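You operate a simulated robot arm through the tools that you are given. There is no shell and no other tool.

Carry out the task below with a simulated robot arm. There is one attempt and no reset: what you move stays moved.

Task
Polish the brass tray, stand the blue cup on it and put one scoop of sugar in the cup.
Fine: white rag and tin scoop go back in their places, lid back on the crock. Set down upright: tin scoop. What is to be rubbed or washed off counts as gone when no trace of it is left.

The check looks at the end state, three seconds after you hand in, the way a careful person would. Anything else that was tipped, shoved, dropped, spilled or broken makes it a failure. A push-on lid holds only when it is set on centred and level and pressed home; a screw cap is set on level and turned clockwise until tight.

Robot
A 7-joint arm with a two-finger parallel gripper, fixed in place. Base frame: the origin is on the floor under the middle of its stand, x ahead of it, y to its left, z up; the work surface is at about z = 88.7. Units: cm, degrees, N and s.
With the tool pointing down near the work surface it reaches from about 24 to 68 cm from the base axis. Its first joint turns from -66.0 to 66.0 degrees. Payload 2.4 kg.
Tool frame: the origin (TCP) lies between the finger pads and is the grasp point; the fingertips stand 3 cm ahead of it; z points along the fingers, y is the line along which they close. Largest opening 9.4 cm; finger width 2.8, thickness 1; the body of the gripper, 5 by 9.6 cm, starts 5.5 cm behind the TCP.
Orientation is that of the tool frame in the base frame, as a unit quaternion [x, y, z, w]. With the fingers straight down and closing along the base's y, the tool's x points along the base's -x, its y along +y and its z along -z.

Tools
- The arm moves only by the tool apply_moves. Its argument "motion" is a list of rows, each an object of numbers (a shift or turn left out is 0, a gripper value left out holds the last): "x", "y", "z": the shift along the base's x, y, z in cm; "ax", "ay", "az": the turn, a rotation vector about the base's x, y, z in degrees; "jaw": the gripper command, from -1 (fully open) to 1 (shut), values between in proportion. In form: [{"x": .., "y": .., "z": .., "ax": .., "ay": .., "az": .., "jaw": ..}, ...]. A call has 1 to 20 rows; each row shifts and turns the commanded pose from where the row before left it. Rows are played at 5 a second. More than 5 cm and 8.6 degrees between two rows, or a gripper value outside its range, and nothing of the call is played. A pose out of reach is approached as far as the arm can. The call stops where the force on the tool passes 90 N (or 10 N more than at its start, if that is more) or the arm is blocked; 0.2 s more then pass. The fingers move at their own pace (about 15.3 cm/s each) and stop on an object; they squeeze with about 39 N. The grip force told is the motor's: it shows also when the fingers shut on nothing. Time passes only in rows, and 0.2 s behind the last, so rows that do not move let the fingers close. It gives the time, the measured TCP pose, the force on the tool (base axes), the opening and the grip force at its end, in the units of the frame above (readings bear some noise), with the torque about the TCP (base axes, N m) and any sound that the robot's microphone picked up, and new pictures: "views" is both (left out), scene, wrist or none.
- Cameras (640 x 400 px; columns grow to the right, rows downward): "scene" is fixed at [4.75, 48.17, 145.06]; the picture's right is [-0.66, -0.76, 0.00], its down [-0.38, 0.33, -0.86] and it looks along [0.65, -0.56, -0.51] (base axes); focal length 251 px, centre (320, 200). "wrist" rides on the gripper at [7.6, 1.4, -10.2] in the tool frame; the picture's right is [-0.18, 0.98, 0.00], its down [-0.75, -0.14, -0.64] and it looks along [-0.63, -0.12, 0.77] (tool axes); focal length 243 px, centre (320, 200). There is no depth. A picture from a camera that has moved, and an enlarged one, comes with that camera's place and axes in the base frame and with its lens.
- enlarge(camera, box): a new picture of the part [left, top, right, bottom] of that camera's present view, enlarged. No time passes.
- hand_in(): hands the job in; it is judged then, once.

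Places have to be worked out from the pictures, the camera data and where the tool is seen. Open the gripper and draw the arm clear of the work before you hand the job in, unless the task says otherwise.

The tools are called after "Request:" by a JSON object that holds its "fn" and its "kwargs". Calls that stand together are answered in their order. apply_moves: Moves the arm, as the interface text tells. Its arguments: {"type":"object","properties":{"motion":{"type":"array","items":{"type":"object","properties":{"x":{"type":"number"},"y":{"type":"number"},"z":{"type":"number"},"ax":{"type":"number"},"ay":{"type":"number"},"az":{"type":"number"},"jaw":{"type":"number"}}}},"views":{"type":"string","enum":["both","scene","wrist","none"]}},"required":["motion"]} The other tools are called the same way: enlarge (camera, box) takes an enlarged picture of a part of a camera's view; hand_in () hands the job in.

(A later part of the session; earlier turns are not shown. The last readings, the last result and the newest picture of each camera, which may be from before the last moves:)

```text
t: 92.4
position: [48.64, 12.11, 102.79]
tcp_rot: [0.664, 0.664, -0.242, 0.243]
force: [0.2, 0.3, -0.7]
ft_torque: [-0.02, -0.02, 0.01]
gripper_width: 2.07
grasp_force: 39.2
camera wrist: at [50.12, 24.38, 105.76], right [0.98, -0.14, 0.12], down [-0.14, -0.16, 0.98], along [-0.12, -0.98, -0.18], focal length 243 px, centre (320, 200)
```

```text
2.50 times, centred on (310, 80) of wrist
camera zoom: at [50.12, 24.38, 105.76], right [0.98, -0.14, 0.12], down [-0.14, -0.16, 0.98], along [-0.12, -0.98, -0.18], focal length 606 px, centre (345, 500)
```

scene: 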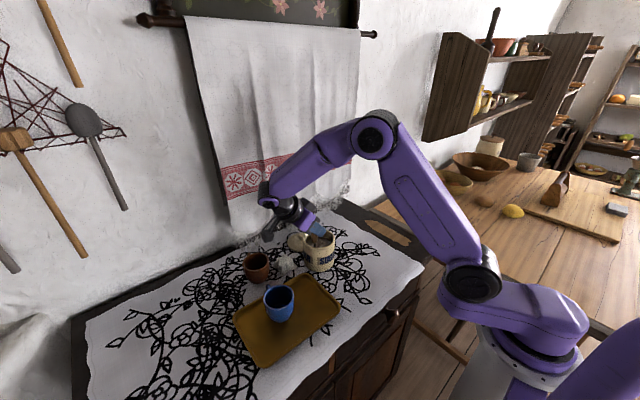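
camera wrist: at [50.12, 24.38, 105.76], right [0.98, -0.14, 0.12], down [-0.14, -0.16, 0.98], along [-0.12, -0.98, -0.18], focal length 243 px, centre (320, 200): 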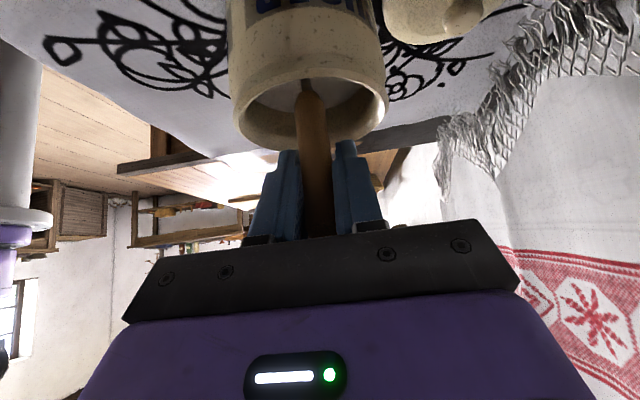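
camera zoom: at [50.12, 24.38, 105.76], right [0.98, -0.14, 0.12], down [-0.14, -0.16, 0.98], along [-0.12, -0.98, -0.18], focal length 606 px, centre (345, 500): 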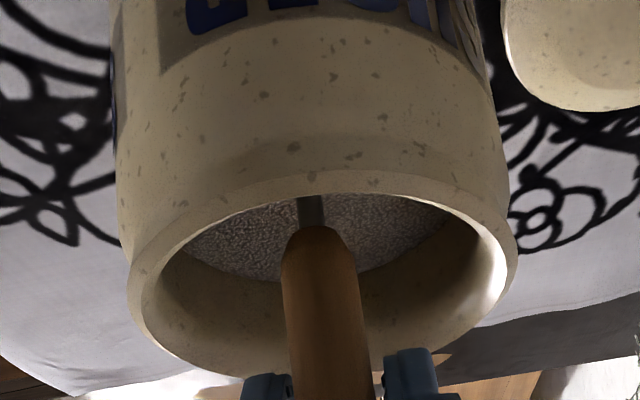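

The scoop is level and fully buried. I lift it slowly straight up out of the crock.

Request:
{"fn": "apply_moves", "kwargs": {"motion": [{}, {"z": 0.5}, {"z": 0.7}, {"z": 0.8}, {"z": 0.8}, {"z": 0.8}, {"z": 1.0}, {"z": 1.0}, {"z": 1.0}, {"z": 1.2}, {"z": 1.4}, {}, {}], "views": "both"}}

Request:
{"fn": "enlarge", "kwargs": {"camera": "scene", "box": [290, 190, 370, 280]}}

Request:
{"fn": "enlarge", "kwargs": {"camera": "wrist", "box": [240, 0, 400, 130]}}

```text
t: 95.2
position: [48.82, 12.03, 111.88]
tcp_rot: [0.665, 0.664, -0.242, 0.242]
force: [0.1, 0.9, -1.6]
ft_torque: [0.03, 0.0, -0.03]
gripper_width: 2.05
grasp_force: 38.5
camera wrist: at [50.14, 24.33, 114.96], right [0.98, -0.14, 0.12], down [-0.14, -0.16, 0.98], along [-0.12, -0.98, -0.18], focal length 243 px, centre (320, 200)
```

scene: 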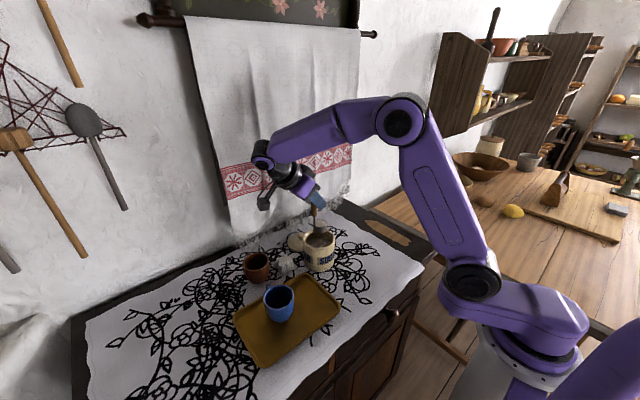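
wrist: 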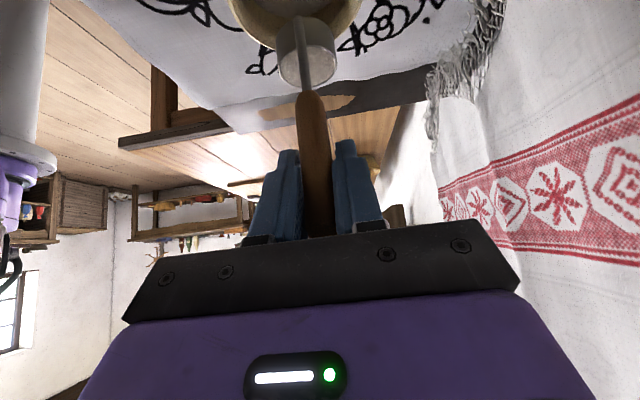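

```text
4.44 times, centred on (330, 235) of scene
camera zoom: at [4.75, 48.17, 145.06], right [-0.66, -0.76, 0.0], down [-0.38, 0.33, -0.86], along [0.65, -0.56, -0.51], focal length 1116 px, centre (276, 44)
```

zoom: 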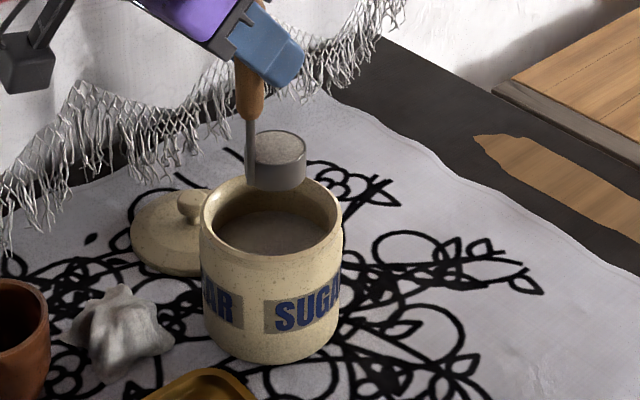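

```text
3.08 times, centred on (320, 65) of wrist
camera zoom: at [50.14, 24.33, 114.96], right [0.98, -0.14, 0.12], down [-0.14, -0.16, 0.98], along [-0.12, -0.98, -0.18], focal length 746 px, centre (320, 615)
```

zoom: 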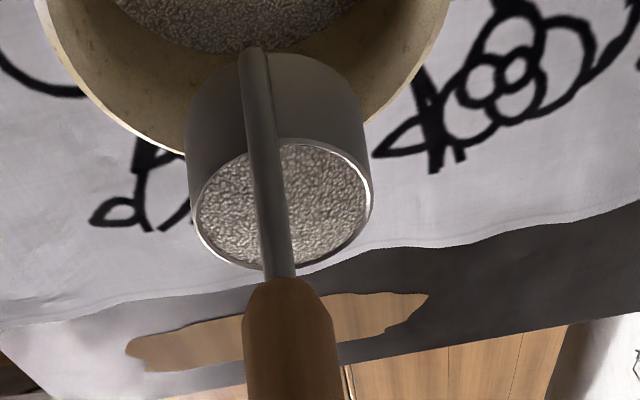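

The scoop is level-full of sugar and the crock rim is clean. I carry it level and gently toward the blue cup, turning −15° on the way so the pour later keeps clear of the crock.

Request:
{"fn": "apply_moves", "kwargs": {"motion": [{"x": -0.3, "y": 0.8, "az": -0.8}, {"x": -0.5, "y": 1.5, "az": -1.1}, {"x": -0.6, "y": 1.75, "az": -1.3}, {"x": -0.6, "y": 1.75, "az": -1.3}, {"x": -0.6, "y": 1.75, "az": -1.3}, {"x": -0.6, "y": 1.75, "az": -1.3}, {"x": -0.6, "y": 1.75, "az": -1.3}, {"x": -0.6, "y": 1.75, "az": -1.3}, {"x": -0.6, "y": 1.75, "az": -1.3}, {"x": -0.6, "y": 1.75, "az": -1.3}, {"x": -0.6, "y": 1.75, "az": -1.3}, {"x": -0.6, "y": 1.6, "az": -1.3}, {"x": -0.6, "y": 1.1, "az": -0.1}, {"x": -0.4, "y": 0.5}, {}], "views": "both"}}

Request:
{"fn": "enlarge", "kwargs": {"camera": "scene", "box": [220, 210, 340, 350]}}

Request:
{"fn": "enlarge", "kwargs": {"camera": "wrist", "box": [220, 0, 420, 150]}}

```text
t: 98.4
position: [40.84, 33.28, 111.97]
tcp_rot: [0.745, 0.573, -0.271, 0.209]
force: [0.5, 0.9, -1.2]
ft_torque: [0.02, -0.03, 0.02]
gripper_width: 2.05
grasp_force: 39.1
camera wrist: at [45.4, 44.8, 114.94], right [0.91, -0.39, 0.12], down [-0.18, -0.12, 0.98], along [-0.37, -0.91, -0.18], focal length 243 px, centre (320, 200)
```

scene: 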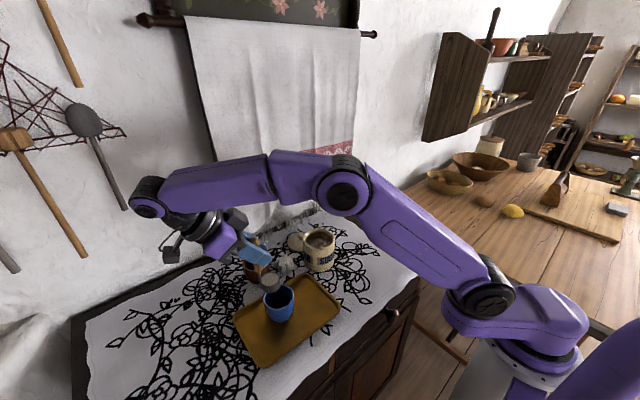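
wrist: 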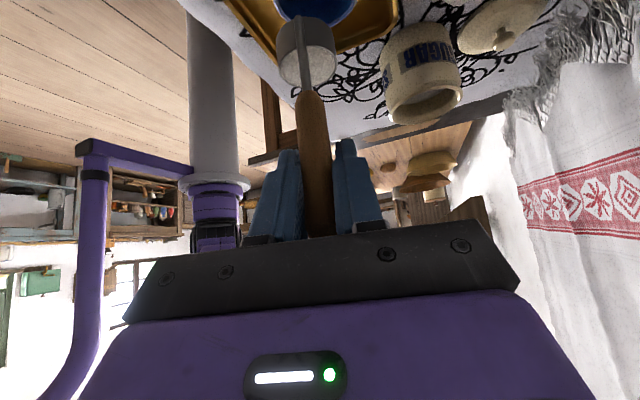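

```text
2.86 times, centred on (280, 280) of scene
camera zoom: at [4.75, 48.17, 145.06], right [-0.66, -0.76, 0.0], down [-0.38, 0.33, -0.86], along [0.65, -0.56, -0.51], focal length 718 px, centre (434, -29)
```

zoom: 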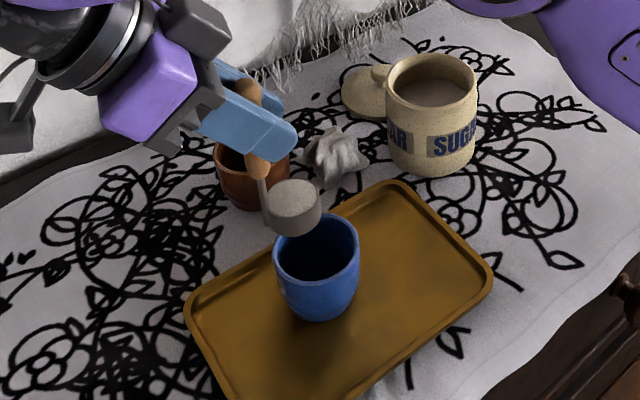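

```text
2.67 times, centred on (320, 75) of wrist
camera zoom: at [45.4, 44.8, 114.94], right [0.91, -0.39, 0.12], down [-0.18, -0.12, 0.98], along [-0.37, -0.91, -0.18], focal length 647 px, centre (320, 533)
```

zoom: 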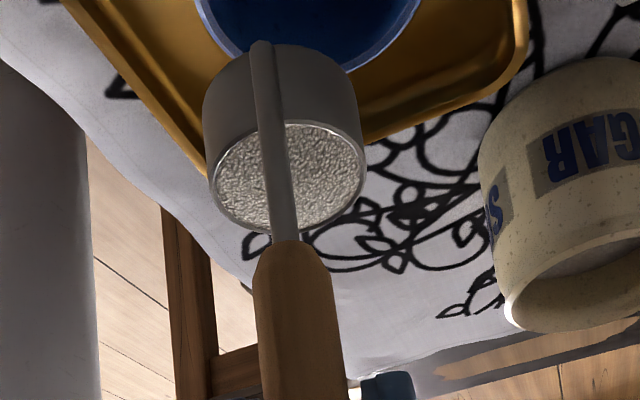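

The scoop is still full and level near the cup. I zoom in to measure the scoop and cup positions precisely before lowering.

Request:
{"fn": "enlarge", "kwargs": {"camera": "scene", "box": [255, 250, 315, 330]}}

Request:
{"fn": "enlarge", "kwargs": {"camera": "wrist", "box": [260, 0, 380, 90]}}

```text
5.00 times, centred on (285, 290) of scene
camera zoom: at [4.75, 48.17, 145.06], right [-0.66, -0.76, 0.0], down [-0.38, 0.33, -0.86], along [0.65, -0.56, -0.51], focal length 1256 px, centre (495, -250)
```

zoom: 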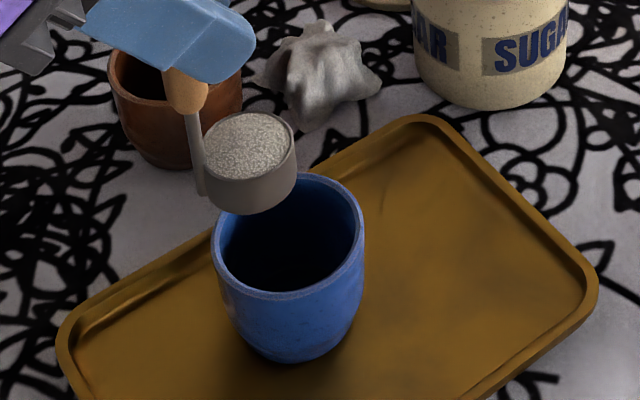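

```text
4.44 times, centred on (320, 45) of wrist
camera zoom: at [45.4, 44.8, 114.94], right [0.91, -0.39, 0.12], down [-0.18, -0.12, 0.98], along [-0.37, -0.91, -0.18], focal length 1078 px, centre (320, 889)
```

zoom: 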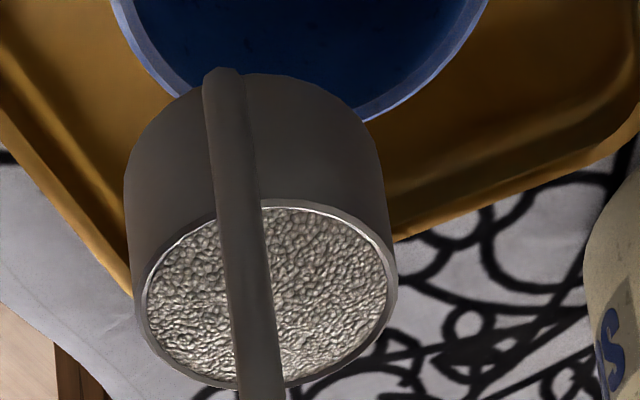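

Combining both views, the scoop should shift about +0.85 in x and +0.3 in y to put its pouring lip over the cup's middle. I make that shift and lower it so the bowl sits just above the cup's rim.

Request:
{"fn": "apply_moves", "kwargs": {"motion": [{"x": 0.45, "y": 0.15}, {"x": 0.4, "y": 0.15, "z": -0.5}, {"z": -1.0}, {"z": -1.0}, {"z": -0.8}, {"z": -0.5}, {}], "views": "both"}}

Request:
{"fn": "enlarge", "kwargs": {"camera": "scene", "box": [255, 250, 315, 330]}}

Request:
{"fn": "enlarge", "kwargs": {"camera": "wrist", "box": [240, 0, 400, 100]}}

```text
t: 100.0
position: [41.65, 33.67, 108.15]
tcp_rot: [0.746, 0.572, -0.271, 0.209]
force: [-1.2, -0.8, -0.6]
ft_torque: [0.0, -0.01, -0.01]
gripper_width: 2.07
grasp_force: 39.4
camera wrist: at [46.24, 45.07, 111.19], right [0.91, -0.39, 0.12], down [-0.18, -0.12, 0.98], along [-0.37, -0.91, -0.18], focal length 243 px, centre (320, 200)
```

scene: 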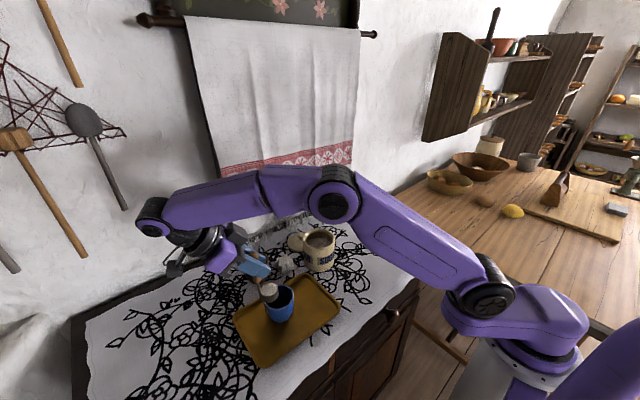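
wrist: 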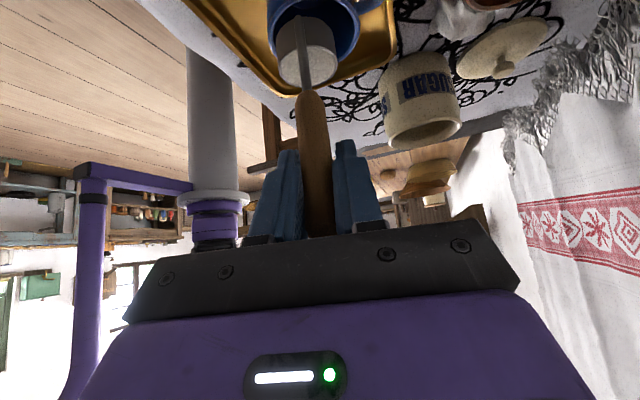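

```text
5.00 times, centred on (285, 290) of scene
camera zoom: at [4.75, 48.17, 145.06], right [-0.66, -0.76, 0.0], down [-0.38, 0.33, -0.86], along [0.65, -0.56, -0.51], focal length 1256 px, centre (495, -250)
```

zoom: 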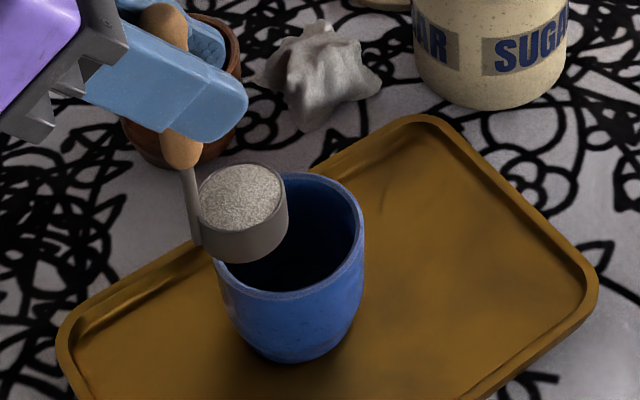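

```text
4.00 times, centred on (320, 50) of wrist
camera zoom: at [46.24, 45.07, 111.19], right [0.91, -0.39, 0.12], down [-0.18, -0.12, 0.98], along [-0.37, -0.91, -0.18], focal length 970 px, centre (320, 800)
```

zoom: 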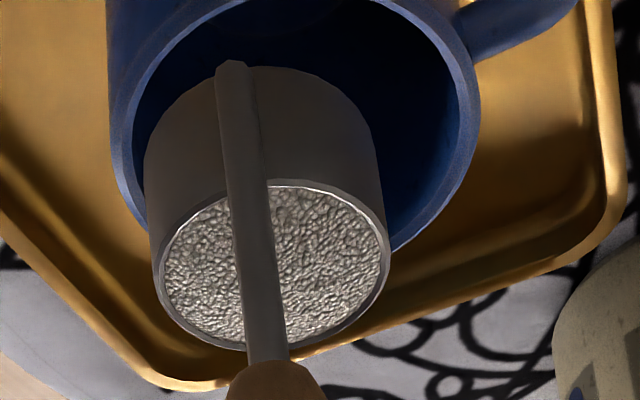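

Laterally the scoop is within 0.1 cm of the cup's centreline and its lip is right over the middle. I nudge 0.4 cm forward and begin tipping about the lip, stopping at 40° to look.

Request:
{"fn": "apply_moves", "kwargs": {"motion": [{"x": 0.1, "y": 0.39}, {"x": -0.313, "y": -1.166, "z": 0.468, "ax": 7.73, "ay": -2.07}, {"x": -0.327, "y": -1.218, "z": 0.296, "ax": 7.73, "ay": -2.07}, {"x": -0.334, "y": -1.246, "z": 0.115, "ax": 7.73, "ay": -2.07}, {"x": -0.335, "y": -1.249, "z": -0.063, "ax": 7.73, "ay": -2.07}, {"x": -0.33, "y": -1.23, "z": -0.243, "ax": 7.73, "ay": -2.07}, {}], "views": "both"}}

Request:
{"fn": "enlarge", "kwargs": {"camera": "scene", "box": [245, 240, 325, 340]}}

```text
t: 101.6
position: [40.04, 27.87, 108.81]
tcp_rot: [0.794, 0.608, 0.001, 0.0]
force: [-1.1, -0.2, -0.9]
ft_torque: [0.0, -0.01, 0.02]
gripper_width: 2.04
grasp_force: 38.8
camera wrist: at [43.42, 34.73, 119.1], right [0.9, -0.43, 0.0], down [-0.33, -0.69, 0.64], along [-0.28, -0.58, -0.77], focal length 243 px, centre (320, 200)
```

scene: 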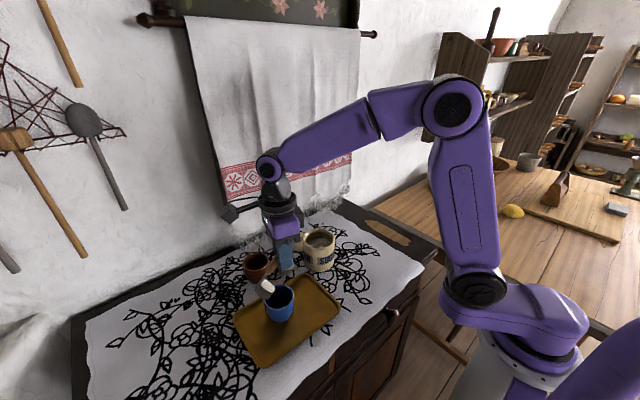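
wrist: 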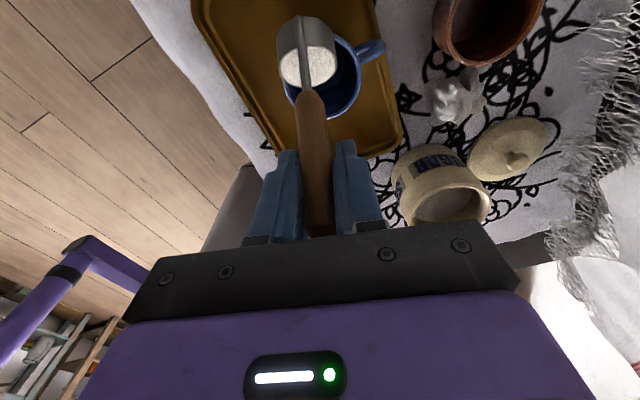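

```text
4.00 times, centred on (285, 290) of scene
camera zoom: at [4.75, 48.17, 145.06], right [-0.66, -0.76, 0.0], down [-0.38, 0.33, -0.86], along [0.65, -0.56, -0.51], focal length 1005 px, centre (460, -160)
```

zoom: 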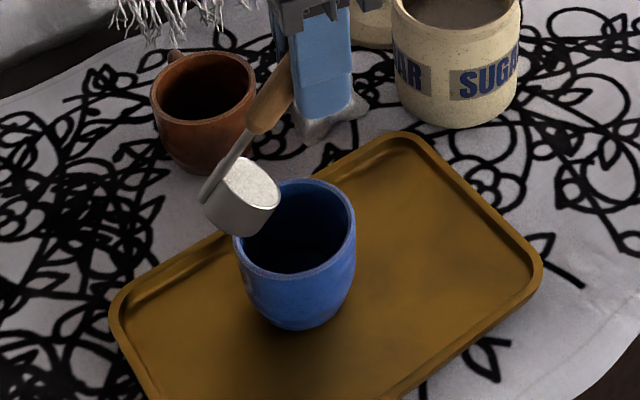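

At 40° nothing has spilled yet. I zoom the wrist view to verify the lip lies over the cup opening before tipping further.

Request:
{"fn": "enlarge", "kwargs": {"camera": "wrist", "box": [250, 0, 400, 130]}}

```text
3.08 times, centred on (325, 65) of wrist
camera zoom: at [43.42, 34.73, 119.1], right [0.9, -0.43, 0.0], down [-0.33, -0.69, 0.64], along [-0.28, -0.58, -0.77], focal length 746 px, centre (305, 615)
```

zoom: 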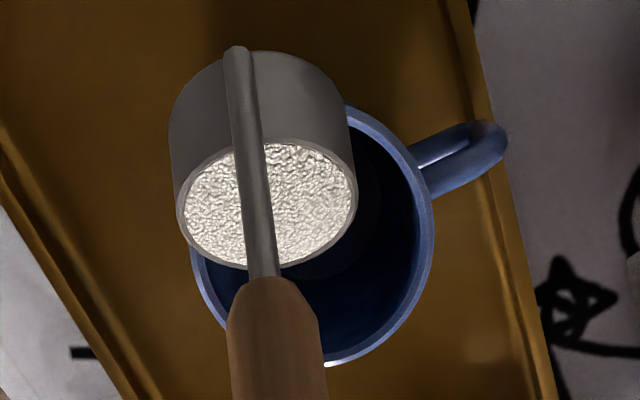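

Mouth centre matches my model and the lip is over the opening, about half a cm left of centre. I correct that sideways and tip on to 80°.

Request:
{"fn": "apply_moves", "kwargs": {"motion": [{"x": 0.36, "y": -0.1}, {"x": -0.317, "y": -1.183, "z": -0.418, "ax": 7.73, "ay": -2.07}, {"x": -0.299, "y": -1.117, "z": -0.583, "ax": 7.73, "ay": -2.07}, {"x": -0.275, "y": -1.027, "z": -0.739, "ax": 7.73, "ay": -2.07}, {"x": -0.246, "y": -0.918, "z": -0.88, "ax": 7.73, "ay": -2.07}, {"x": -0.212, "y": -0.79, "z": -1.005, "ax": 7.73, "ay": -2.07}, {}], "views": "both"}}

Request:
{"fn": "enlarge", "kwargs": {"camera": "scene", "box": [245, 240, 325, 340]}}

Request:
{"fn": "enlarge", "kwargs": {"camera": "wrist", "box": [220, 20, 420, 180]}}

```text
t: 103.2
position: [39.1, 22.73, 105.15]
tcp_rot: [0.745, 0.573, 0.271, -0.208]
force: [1.0, -0.4, -0.4]
ft_torque: [-0.05, 0.01, 0.01]
gripper_width: 2.05
grasp_force: 38.6
camera wrist: at [40.33, 21.47, 117.87], right [0.91, -0.39, -0.12], down [-0.39, -0.92, 0.01], along [-0.11, 0.04, -0.99], focal length 243 px, centre (320, 200)
```

scene: 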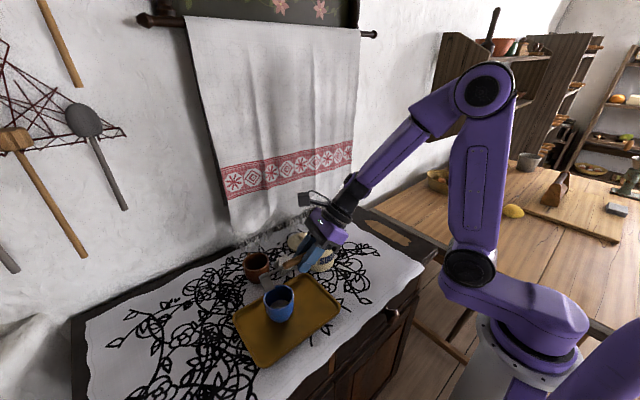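
wrist: 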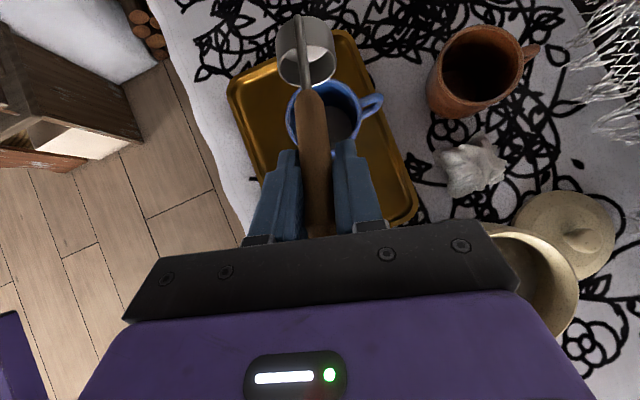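

```text
4.00 times, centred on (285, 290) of scene
camera zoom: at [4.75, 48.17, 145.06], right [-0.66, -0.76, 0.0], down [-0.38, 0.33, -0.86], along [0.65, -0.56, -0.51], focal length 1005 px, centre (460, -160)
```

zoom: 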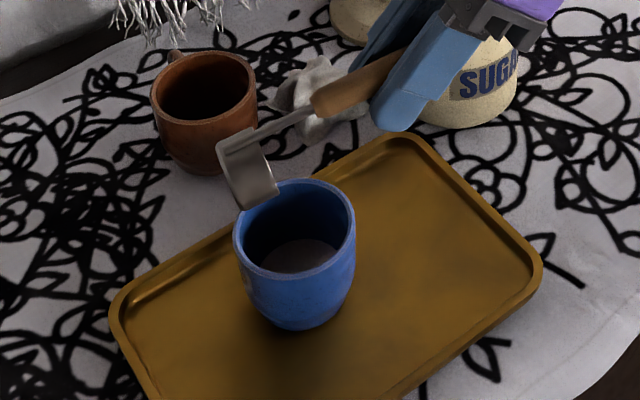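

```text
2.50 times, centred on (320, 100) of wrist
camera zoom: at [40.33, 21.47, 117.87], right [0.91, -0.39, -0.12], down [-0.39, -0.92, 0.01], along [-0.11, 0.04, -0.99], focal length 606 px, centre (320, 450)
```

zoom: 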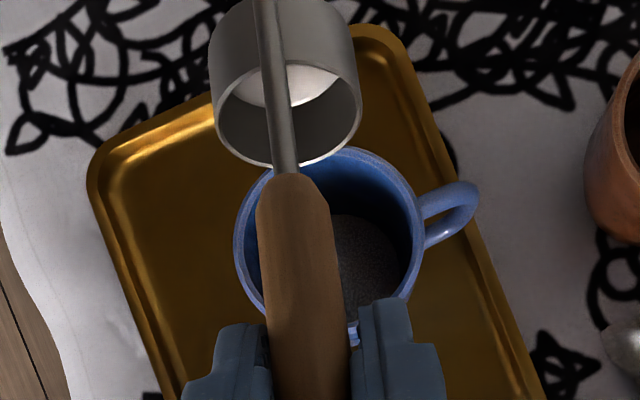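

Sugar is pouring cleanly into the cup; only a little remains at the bottom of the scoop and nothing is on the tray. I continue tipping to about 128° to empty it.

Request:
{"fn": "apply_moves", "kwargs": {"motion": [{"x": -0.174, "y": -0.648, "z": -1.107, "ax": 7.73, "ay": -2.07}, {"x": -0.132, "y": -0.493, "z": -1.191, "ax": 7.73, "ay": -2.07}, {"x": -0.088, "y": -0.328, "z": -1.249, "ax": 7.73, "ay": -2.07}, {}, {"x": -0.042, "y": -0.156, "z": -1.286, "ax": 7.73, "ay": -2.07}, {"x": 0.005, "y": 0.018, "z": -1.294, "ax": 7.73, "ay": -2.07}, {}], "views": "both"}}

Request:
{"fn": "enlarge", "kwargs": {"camera": "scene", "box": [245, 240, 325, 340]}}

Request:
{"fn": "enlarge", "kwargs": {"camera": "wrist", "box": [220, 20, 420, 180]}}

```text
t: 104.8
position: [38.78, 21.07, 98.91]
tcp_rot: [0.607, 0.466, 0.511, -0.391]
force: [0.2, 0.1, -1.3]
ft_torque: [-0.1, 0.03, 0.0]
gripper_width: 2.05
grasp_force: 39.4
camera wrist: at [37.8, 12.14, 108.26], right [0.94, -0.29, -0.18], down [-0.33, -0.7, -0.63], along [0.05, 0.65, -0.75], focal length 243 px, centre (320, 200)
```

scene: 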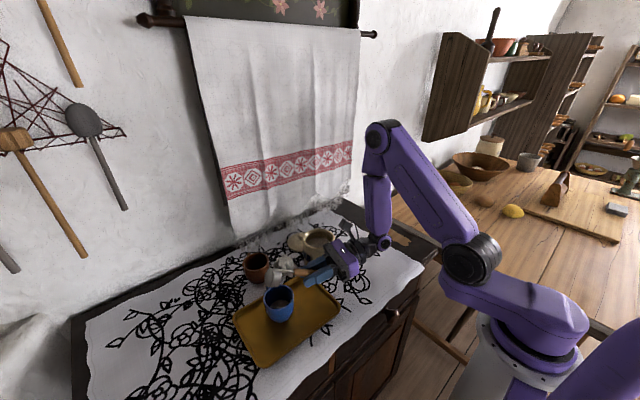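
wrist: 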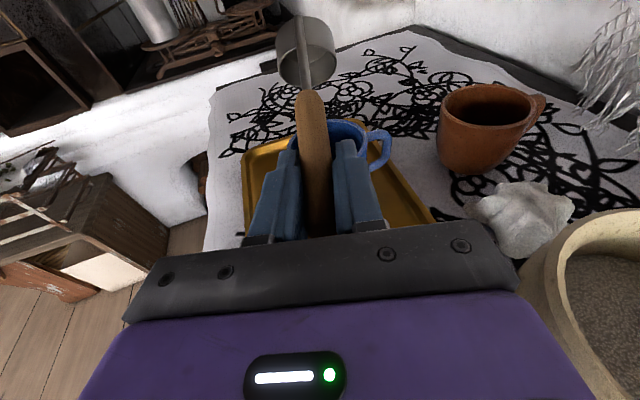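

```text
4.00 times, centred on (285, 290) of scene
camera zoom: at [4.75, 48.17, 145.06], right [-0.66, -0.76, 0.0], down [-0.38, 0.33, -0.86], along [0.65, -0.56, -0.51], focal length 1005 px, centre (460, -160)
```

zoom: 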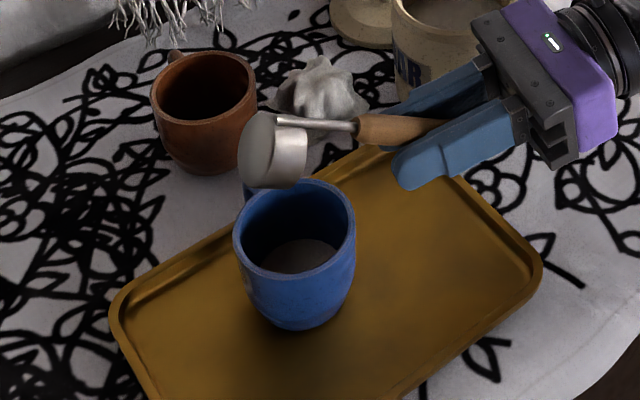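

```text
2.50 times, centred on (320, 100) of wrist
camera zoom: at [37.8, 12.14, 108.26], right [0.94, -0.29, -0.18], down [-0.33, -0.7, -0.63], along [0.05, 0.65, -0.75], focal length 606 px, centre (320, 450)
```

zoom: 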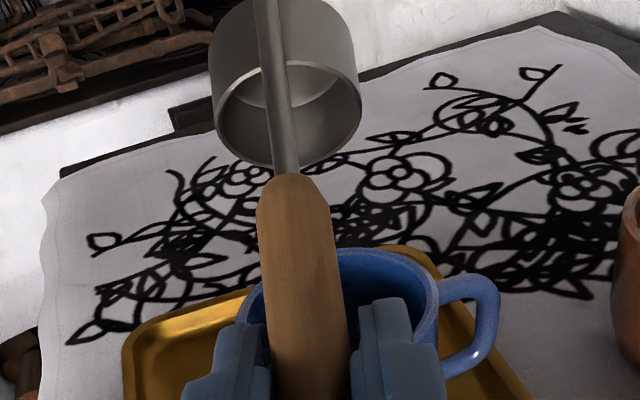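

The scoop interior now looks like bare metal. I zoom in to confirm it is empty before turning it back.

Request:
{"fn": "enlarge", "kwargs": {"camera": "wrist", "box": [265, 10, 345, 90]}}

Request:
{"fn": "enlarge", "kwargs": {"camera": "scene", "box": [255, 265, 315, 325]}}

```text
5.00 times, centred on (305, 50) of wrist
camera zoom: at [37.8, 12.14, 108.26], right [0.94, -0.29, -0.18], down [-0.33, -0.7, -0.63], along [0.05, 0.65, -0.75], focal length 1213 px, centre (395, 950)
```

zoom: 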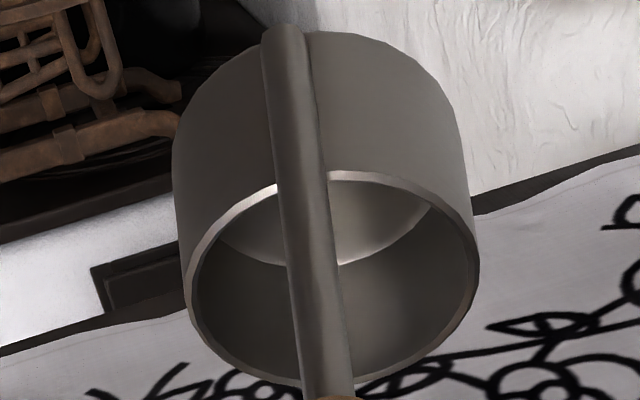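

```text
6.67 times, centred on (285, 295) of scene
camera zoom: at [4.75, 48.17, 145.06], right [-0.66, -0.76, 0.0], down [-0.38, 0.33, -0.86], along [0.65, -0.56, -0.51], focal length 1674 px, centre (553, -433)
```

zoom: 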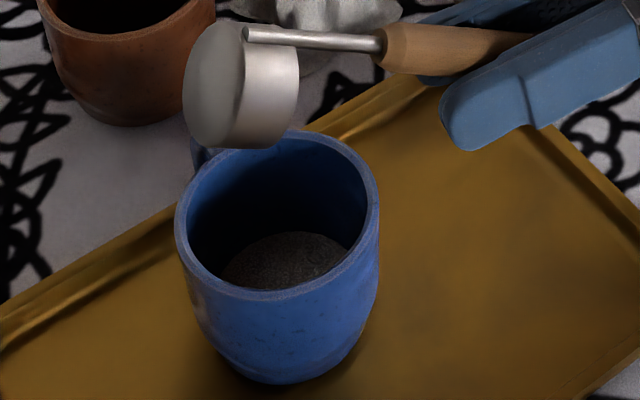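

The scoop is completely empty and the sugar sits in the cup. I reverse the tipping motion, rising slightly as I go, to bring the scoop upright again.

Request:
{"fn": "apply_moves", "kwargs": {"motion": [{"x": -0.005, "y": -0.018, "z": 1.6, "ax": -7.73, "ay": 2.07}, {"x": 0.042, "y": 0.156, "z": 1.6, "ax": -7.73, "ay": 2.07}, {"x": 0.088, "y": 0.328, "z": 1.55, "ax": -7.73, "ay": 2.07}, {"x": 0.132, "y": 0.493, "z": 1.5, "ax": -7.73, "ay": 2.07}, {"x": 0.174, "y": 0.648, "z": 1.4, "ax": -7.73, "ay": 2.07}, {"x": 0.212, "y": 0.79, "z": 1.3, "ax": -7.73, "ay": 2.07}, {"x": 0.246, "y": 0.918, "z": 1.18, "ax": -7.73, "ay": 2.07}, {"x": 0.275, "y": 1.027, "z": 1.04, "ax": -7.73, "ay": 2.07}, {"x": 0.299, "y": 1.117, "z": 0.88, "ax": -7.73, "ay": 2.07}, {"x": 0.317, "y": 1.183, "z": 0.72, "ax": -7.73, "ay": 2.07}, {"x": 0.33, "y": 1.23, "z": 0.54, "ax": -7.73, "ay": 2.07}, {"x": 0.335, "y": 1.249, "z": 0.36, "ax": -7.73, "ay": 2.07}, {"x": 0.334, "y": 1.246, "z": 0.18, "ax": -7.73, "ay": 2.07}, {"x": 0.327, "y": 1.218, "z": 0.0, "ax": -7.73, "ay": 2.07}, {"x": 0.313, "y": 1.166, "z": -0.1, "ax": -7.73, "ay": 2.07}, {}], "views": "both"}}

Request:
{"fn": "enlarge", "kwargs": {"camera": "scene", "box": [235, 240, 345, 360]}}

```text
t: 108.2
position: [41.42, 32.98, 112.81]
tcp_rot: [0.745, 0.572, -0.272, 0.209]
force: [-0.3, 0.3, -0.8]
ft_torque: [0.0, -0.01, -0.03]
gripper_width: 2.04
grasp_force: 39.7
out of reach, approached as far as the arm can: row 15
camera wrist: at [46.05, 44.5, 115.71], right [0.91, -0.39, 0.12], down [-0.18, -0.12, 0.98], along [-0.37, -0.91, -0.18], focal length 243 px, centre (320, 200)
```

scene: 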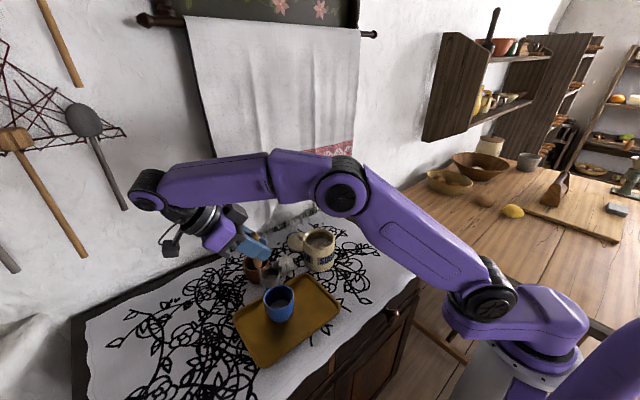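
wrist: 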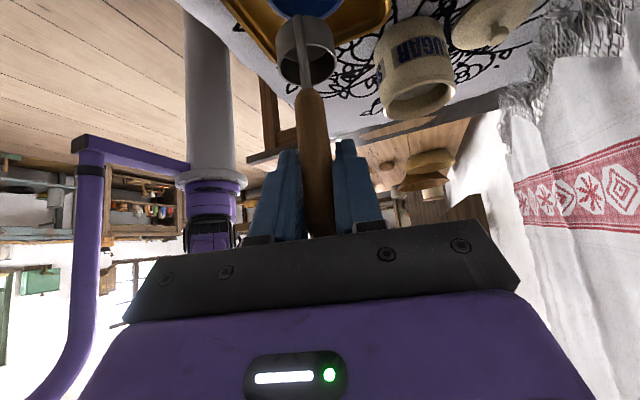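

```text
3.33 times, centred on (290, 300) of scene
camera zoom: at [4.75, 48.17, 145.06], right [-0.66, -0.76, 0.0], down [-0.38, 0.33, -0.86], along [0.65, -0.56, -0.51], focal length 837 px, centre (420, -133)
```

zoom: 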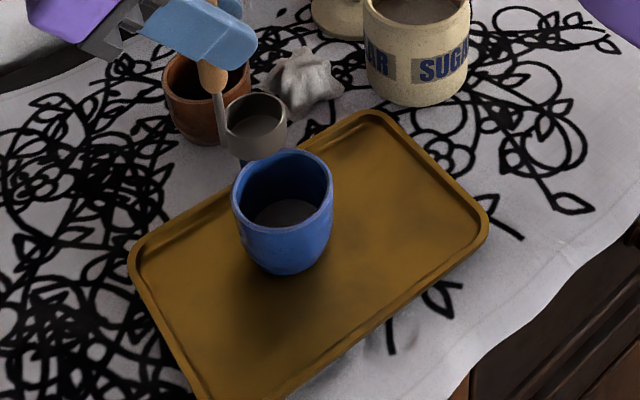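

The scoop is upright and empty again. I carry it back above its home spot, turning the +15° back on the way.

Request:
{"fn": "apply_moves", "kwargs": {"motion": [{"x": -0.657, "y": -1.694, "az": 1.25}, {"x": -0.657, "y": -1.694, "az": 1.25}, {"x": -0.657, "y": -1.694, "az": 1.25}, {"x": -0.657, "y": -1.694, "az": 1.25}, {"x": -0.657, "y": -1.694, "az": 1.25}, {"x": -0.657, "y": -1.694, "az": 1.25}, {"x": -0.657, "y": -1.694, "az": 1.25}, {"x": -0.657, "y": -1.694, "az": 1.25}, {"x": -0.657, "y": -1.694, "az": 1.25}, {"x": -0.657, "y": -1.694, "az": 1.25}, {"x": -0.657, "y": -1.694, "az": 1.25}, {"x": -0.657, "y": -1.694, "az": 1.25}, {}], "views": "both"}}

Request:
{"fn": "enlarge", "kwargs": {"camera": "scene", "box": [310, 190, 410, 310]}}

```text
t: 111.0
position: [33.33, 12.69, 112.72]
tcp_rot: [0.664, 0.665, -0.242, 0.241]
force: [-0.4, 0.3, -1.7]
ft_torque: [0.01, 0.01, -0.01]
gripper_width: 2.05
grasp_force: 38.7
camera wrist: at [34.87, 25.0, 115.72], right [0.98, -0.14, 0.12], down [-0.14, -0.16, 0.98], along [-0.12, -0.98, -0.18], focal length 243 px, centre (320, 200)
```

scene: 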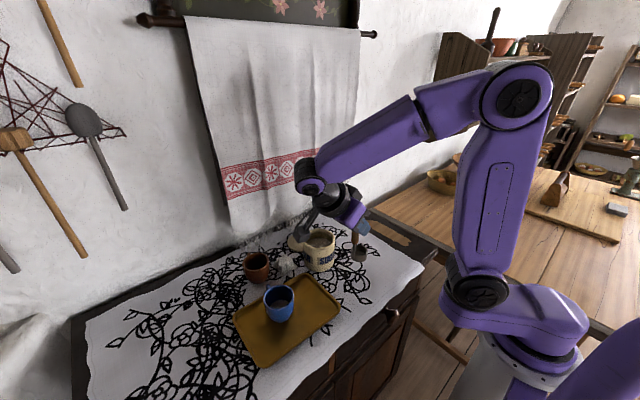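
wrist: 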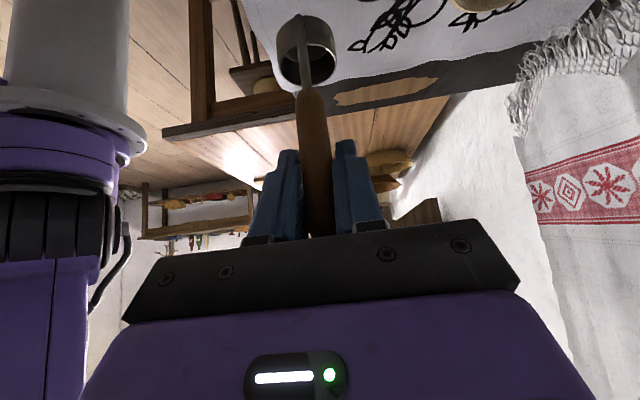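

```text
3.33 times, centred on (360, 250) of scene
camera zoom: at [4.75, 48.17, 145.06], right [-0.66, -0.76, 0.0], down [-0.38, 0.33, -0.86], along [0.65, -0.56, -0.51], focal length 837 px, centre (187, 33)
```

zoom: 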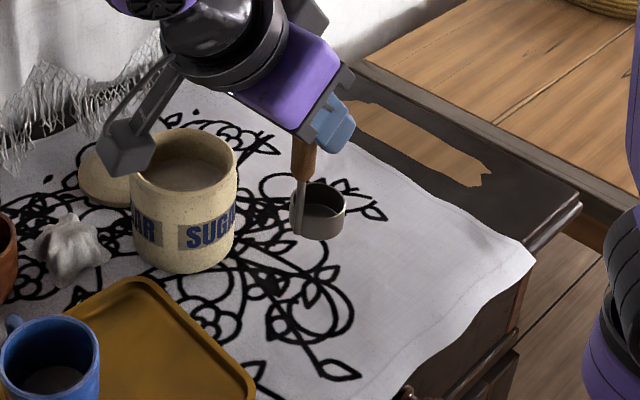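

Orientation matches the pick-up exactly. I align to the original (33.54, 12.65) and lower the scoop toward the cloth, slowing before contact.

Request:
{"fn": "apply_moves", "kwargs": {"motion": [{"x": 0.2, "y": -0.04, "z": -2.5}, {"z": -3.0}, {"z": -3.0}, {"z": -2.5}, {"z": -1.2}, {"z": -0.5}, {}], "views": "none"}}

```text
t: 112.6
position: [33.48, 12.79, 99.98]
tcp_rot: [0.664, 0.665, -0.241, 0.242]
force: [0.0, -0.2, -1.1]
ft_torque: [0.01, 0.0, -0.01]
gripper_width: 2.04
grasp_force: 39.1
```

Request:
{"fn": "apply_moves", "kwargs": {"motion": [{"z": -0.15}, {"z": -0.1}, {"z": -0.1}, {}], "views": "none"}}

```text
t: 113.6
position: [33.62, 12.73, 99.78]
tcp_rot: [0.663, 0.665, -0.242, 0.244]
force: [-3.6, 3.4, 19.0]
ft_torque: [-0.01, 0.01, -0.03]
gripper_width: 2.02
grasp_force: 38.9
```

The scoop has landed (19 N). I relax the push slightly and open the fingers.

Request:
{"fn": "apply_moves", "kwargs": {"motion": [{"z": 0.08}, {}, {"jaw": 0.4}, {"jaw": 0.1}, {"jaw": -0.1}, {}, {}], "views": "wrist"}}

```text
t: 115.2
position: [33.62, 12.75, 99.73]
tcp_rot: [0.664, 0.665, -0.242, 0.242]
force: [-0.6, 0.0, 0.4]
ft_torque: [0.03, -0.03, 0.04]
gripper_width: 5.16
grasp_force: 0.1
camera wrist: at [35.09, 25.01, 102.75], right [0.98, -0.14, 0.12], down [-0.14, -0.16, 0.98], along [-0.12, -0.98, -0.18], focal length 243 px, centre (320, 200)
```

wrist: 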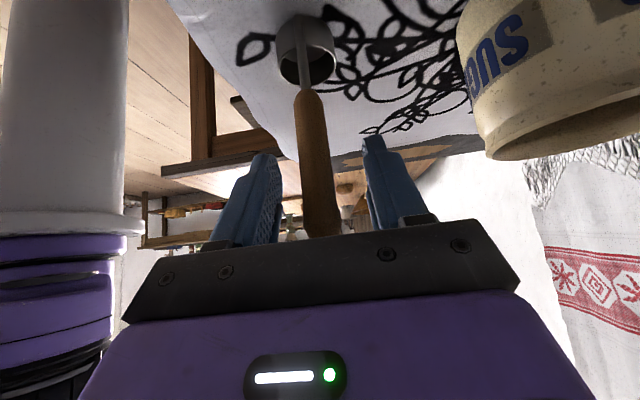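

The scoop stands upright on its own between the open fingers. I rise straight up off the handle, then level the hand back to straight-down.

Request:
{"fn": "apply_moves", "kwargs": {"motion": [{"z": 1.0}, {"z": 2.0}, {"z": 3.0}, {"z": 4.0}, {"z": 4.0}, {"z": 3.0}, {"ax": 8, "x": 1.0}, {"ax": 8, "x": 1.5}, {"ax": 8, "x": 2.0}, {"ax": 8, "x": 2.0}, {"ax": 8, "x": 2.0}, {}], "views": "both"}}

Request:
{"fn": "enlarge", "kwargs": {"camera": "scene", "box": [230, 210, 390, 350]}}

```text
t: 117.8
position: [42.17, 12.41, 116.67]
tcp_rot: [0.706, 0.709, 0.001, -0.001]
force: [0.0, -0.3, -0.5]
ft_torque: [0.0, -0.03, 0.01]
gripper_width: 5.13
grasp_force: 0.1
camera wrist: at [43.58, 19.99, 126.99], right [0.98, -0.18, 0.0], down [-0.14, -0.75, 0.64], along [-0.12, -0.63, -0.77], focal length 243 px, centre (320, 200)
```

scene: 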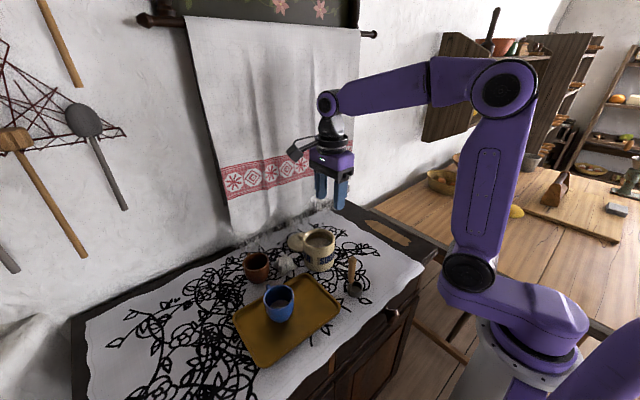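
wrist: 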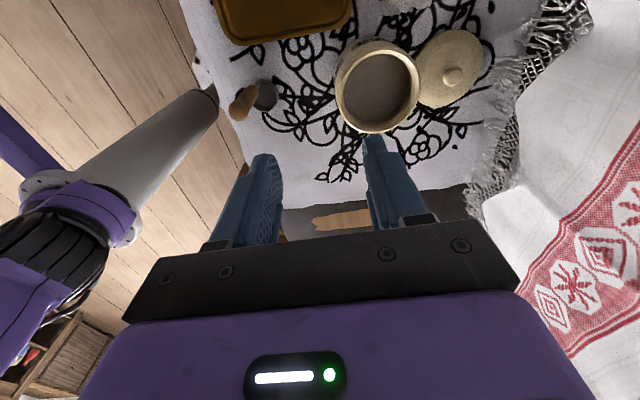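

```text
2.86 times, centred on (310, 280) of scene
camera zoom: at [4.75, 48.17, 145.06], right [-0.66, -0.76, 0.0], down [-0.38, 0.33, -0.86], along [0.65, -0.56, -0.51], focal length 718 px, centre (349, -29)
```

zoom: 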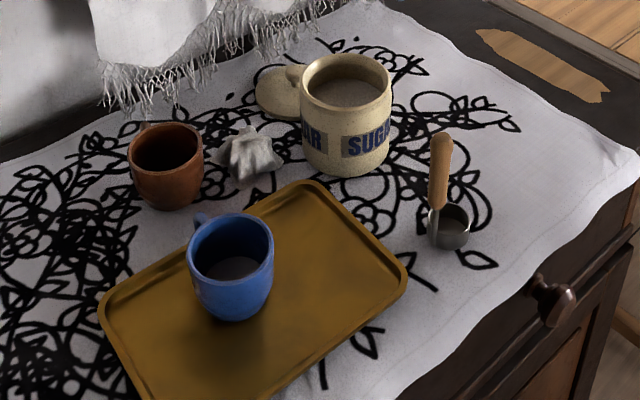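

Scoop is back upright in its place. Now the lid: I turn the gripper back to yaw 0 (fingers closing along y) and move toward it for a close look.

Request:
{"fn": "apply_moves", "kwargs": {"motion": [{"az": 7.5, "x": 0.8, "y": -0.2, "jaw": -0.1}, {"az": 7.5, "x": 0.8, "y": -0.2}, {"az": 7.5, "x": 0.8, "y": -0.2}, {"az": 7.5, "x": 0.8, "y": -0.2}, {"az": 7.5, "x": 0.8, "y": -0.2}, {"az": 7.5, "x": 0.8, "y": -0.2}, {"az": 7.5, "x": 0.8, "y": -0.2}, {"az": 7.5, "x": 0.8, "y": -0.2}, {"az": 7.5, "x": 0.8, "y": -0.2}, {"az": 7.5, "x": 0.8, "y": -0.2}, {"az": 7.5, "x": 0.8, "y": -0.2, "z": -1.5}, {"az": 7.5, "x": 0.8, "y": -0.2, "z": -1.5}, {}], "views": "both"}}

Request:
{"fn": "enlarge", "kwargs": {"camera": "wrist", "box": [240, 40, 420, 180]}}

Request:
{"fn": "enlarge", "kwargs": {"camera": "scene", "box": [275, 215, 345, 285]}}

```text
t: 120.6
position: [51.77, 10.26, 113.89]
tcp_rot: [-0.002, 1.0, 0.0, 0.001]
force: [-0.4, 0.1, 0.4]
ft_torque: [-0.01, 0.02, 0.01]
gripper_width: 5.18
grasp_force: 0.1
camera wrist: at [44.11, 11.58, 124.16], right [0.18, 0.98, 0.0], down [0.75, -0.14, 0.64], along [0.63, -0.12, -0.77], focal length 243 px, centre (320, 200)
```

scene: 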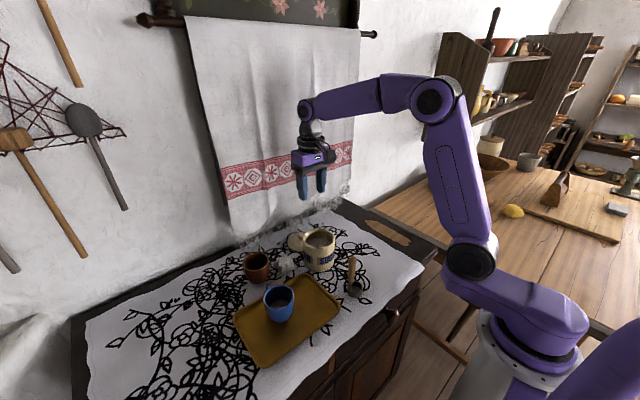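
wrist: 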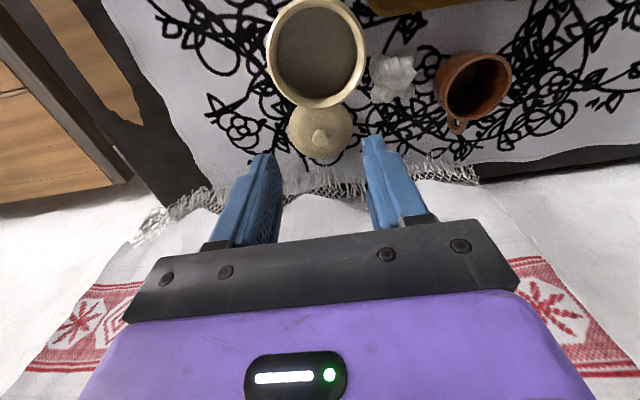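

```text
2.86 times, centred on (330, 110) of wrist
camera zoom: at [44.11, 11.58, 124.16], right [0.18, 0.98, 0.0], down [0.75, -0.14, 0.64], along [0.63, -0.12, -0.77], focal length 693 px, centre (291, 457)
```

zoom: 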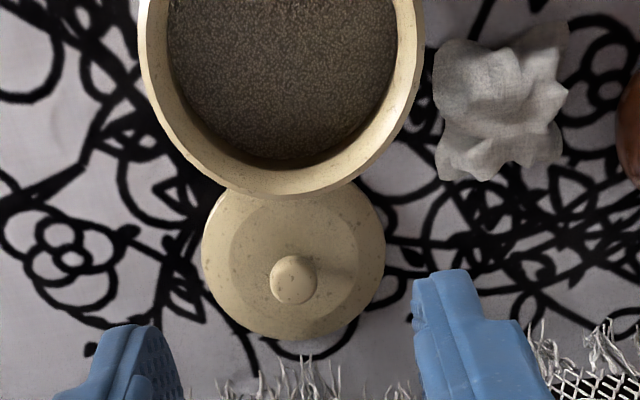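

```text
5.71 times, centred on (310, 250) of scene
camera zoom: at [4.75, 48.17, 145.06], right [-0.66, -0.76, 0.0], down [-0.38, 0.33, -0.86], along [0.65, -0.56, -0.51], focal length 1435 px, centre (377, -86)
```

zoom: 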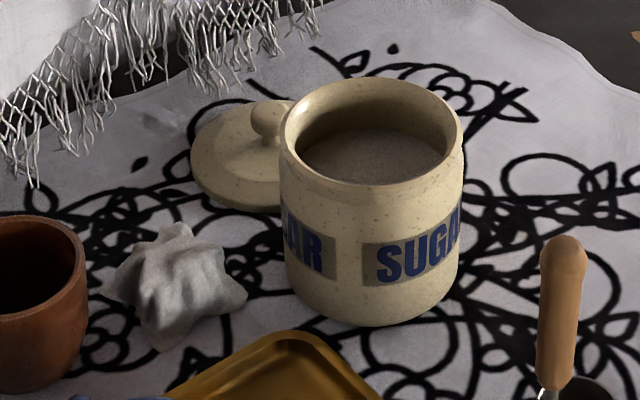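

The knob triangulates to about (59.5, 8.8), its centre near z 91.3; crock centre (48.5, 10.3). I move above the knob and lower part-way to check alignment.

Request:
{"fn": "apply_moves", "kwargs": {"motion": [{"x": 2.6, "y": -0.5}, {"x": 2.6, "y": -0.5}, {"x": 2.5, "y": -0.4, "z": -2.0}, {"z": -3.5}, {"z": -3.5}, {"z": -3.0}, {"z": -2.0}, {}], "views": "both"}}

Request:
{"fn": "enlarge", "kwargs": {"camera": "wrist", "box": [230, 60, 410, 200]}}

Request:
{"fn": "enlarge", "kwargs": {"camera": "scene", "box": [260, 200, 340, 280]}}

```text
t: 122.4
position: [59.44, 8.74, 99.84]
tcp_rot: [0.0, 1.0, 0.0, 0.0]
force: [-0.1, -0.7, 0.3]
ft_torque: [-0.02, 0.0, -0.01]
gripper_width: 5.17
grasp_force: 0.1
camera wrist: at [51.84, 10.05, 110.08], right [0.18, 0.98, 0.0], down [0.75, -0.14, 0.64], along [0.63, -0.12, -0.77], focal length 243 px, centre (320, 200)
```

scene: 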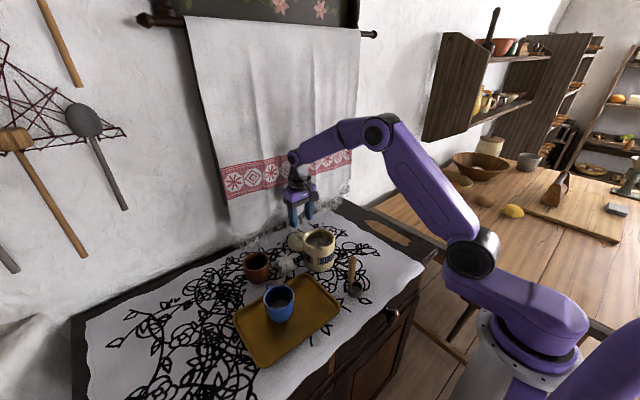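
wrist: 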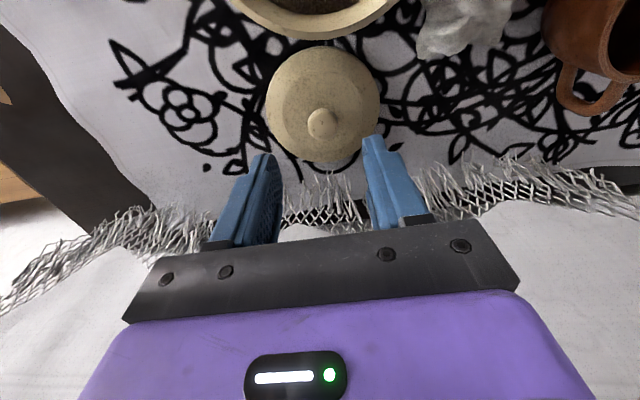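

```text
2.86 times, centred on (320, 130) of wrist
camera zoom: at [51.84, 10.05, 110.08], right [0.18, 0.98, 0.0], down [0.75, -0.14, 0.64], along [0.63, -0.12, -0.77], focal length 693 px, centre (320, 400)
```

zoom: 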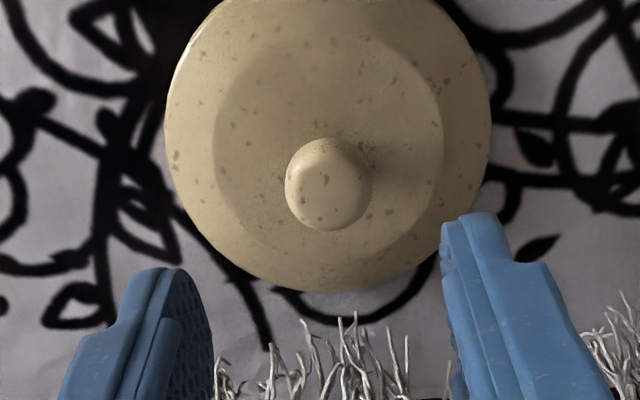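

```text
5.00 times, centred on (300, 240) of scene
camera zoom: at [4.75, 48.17, 145.06], right [-0.66, -0.76, 0.0], down [-0.38, 0.33, -0.86], along [0.65, -0.56, -0.51], focal length 1256 px, centre (420, 0)
```

zoom: 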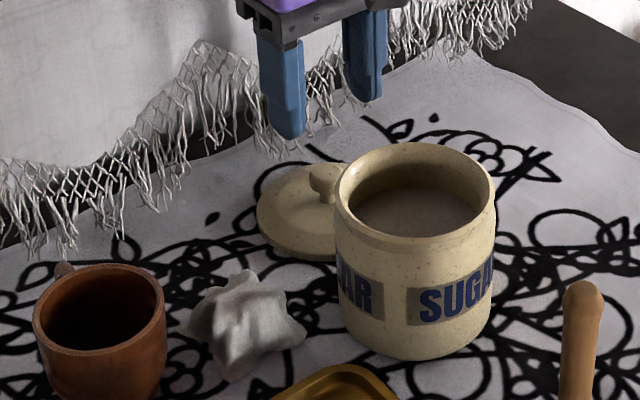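

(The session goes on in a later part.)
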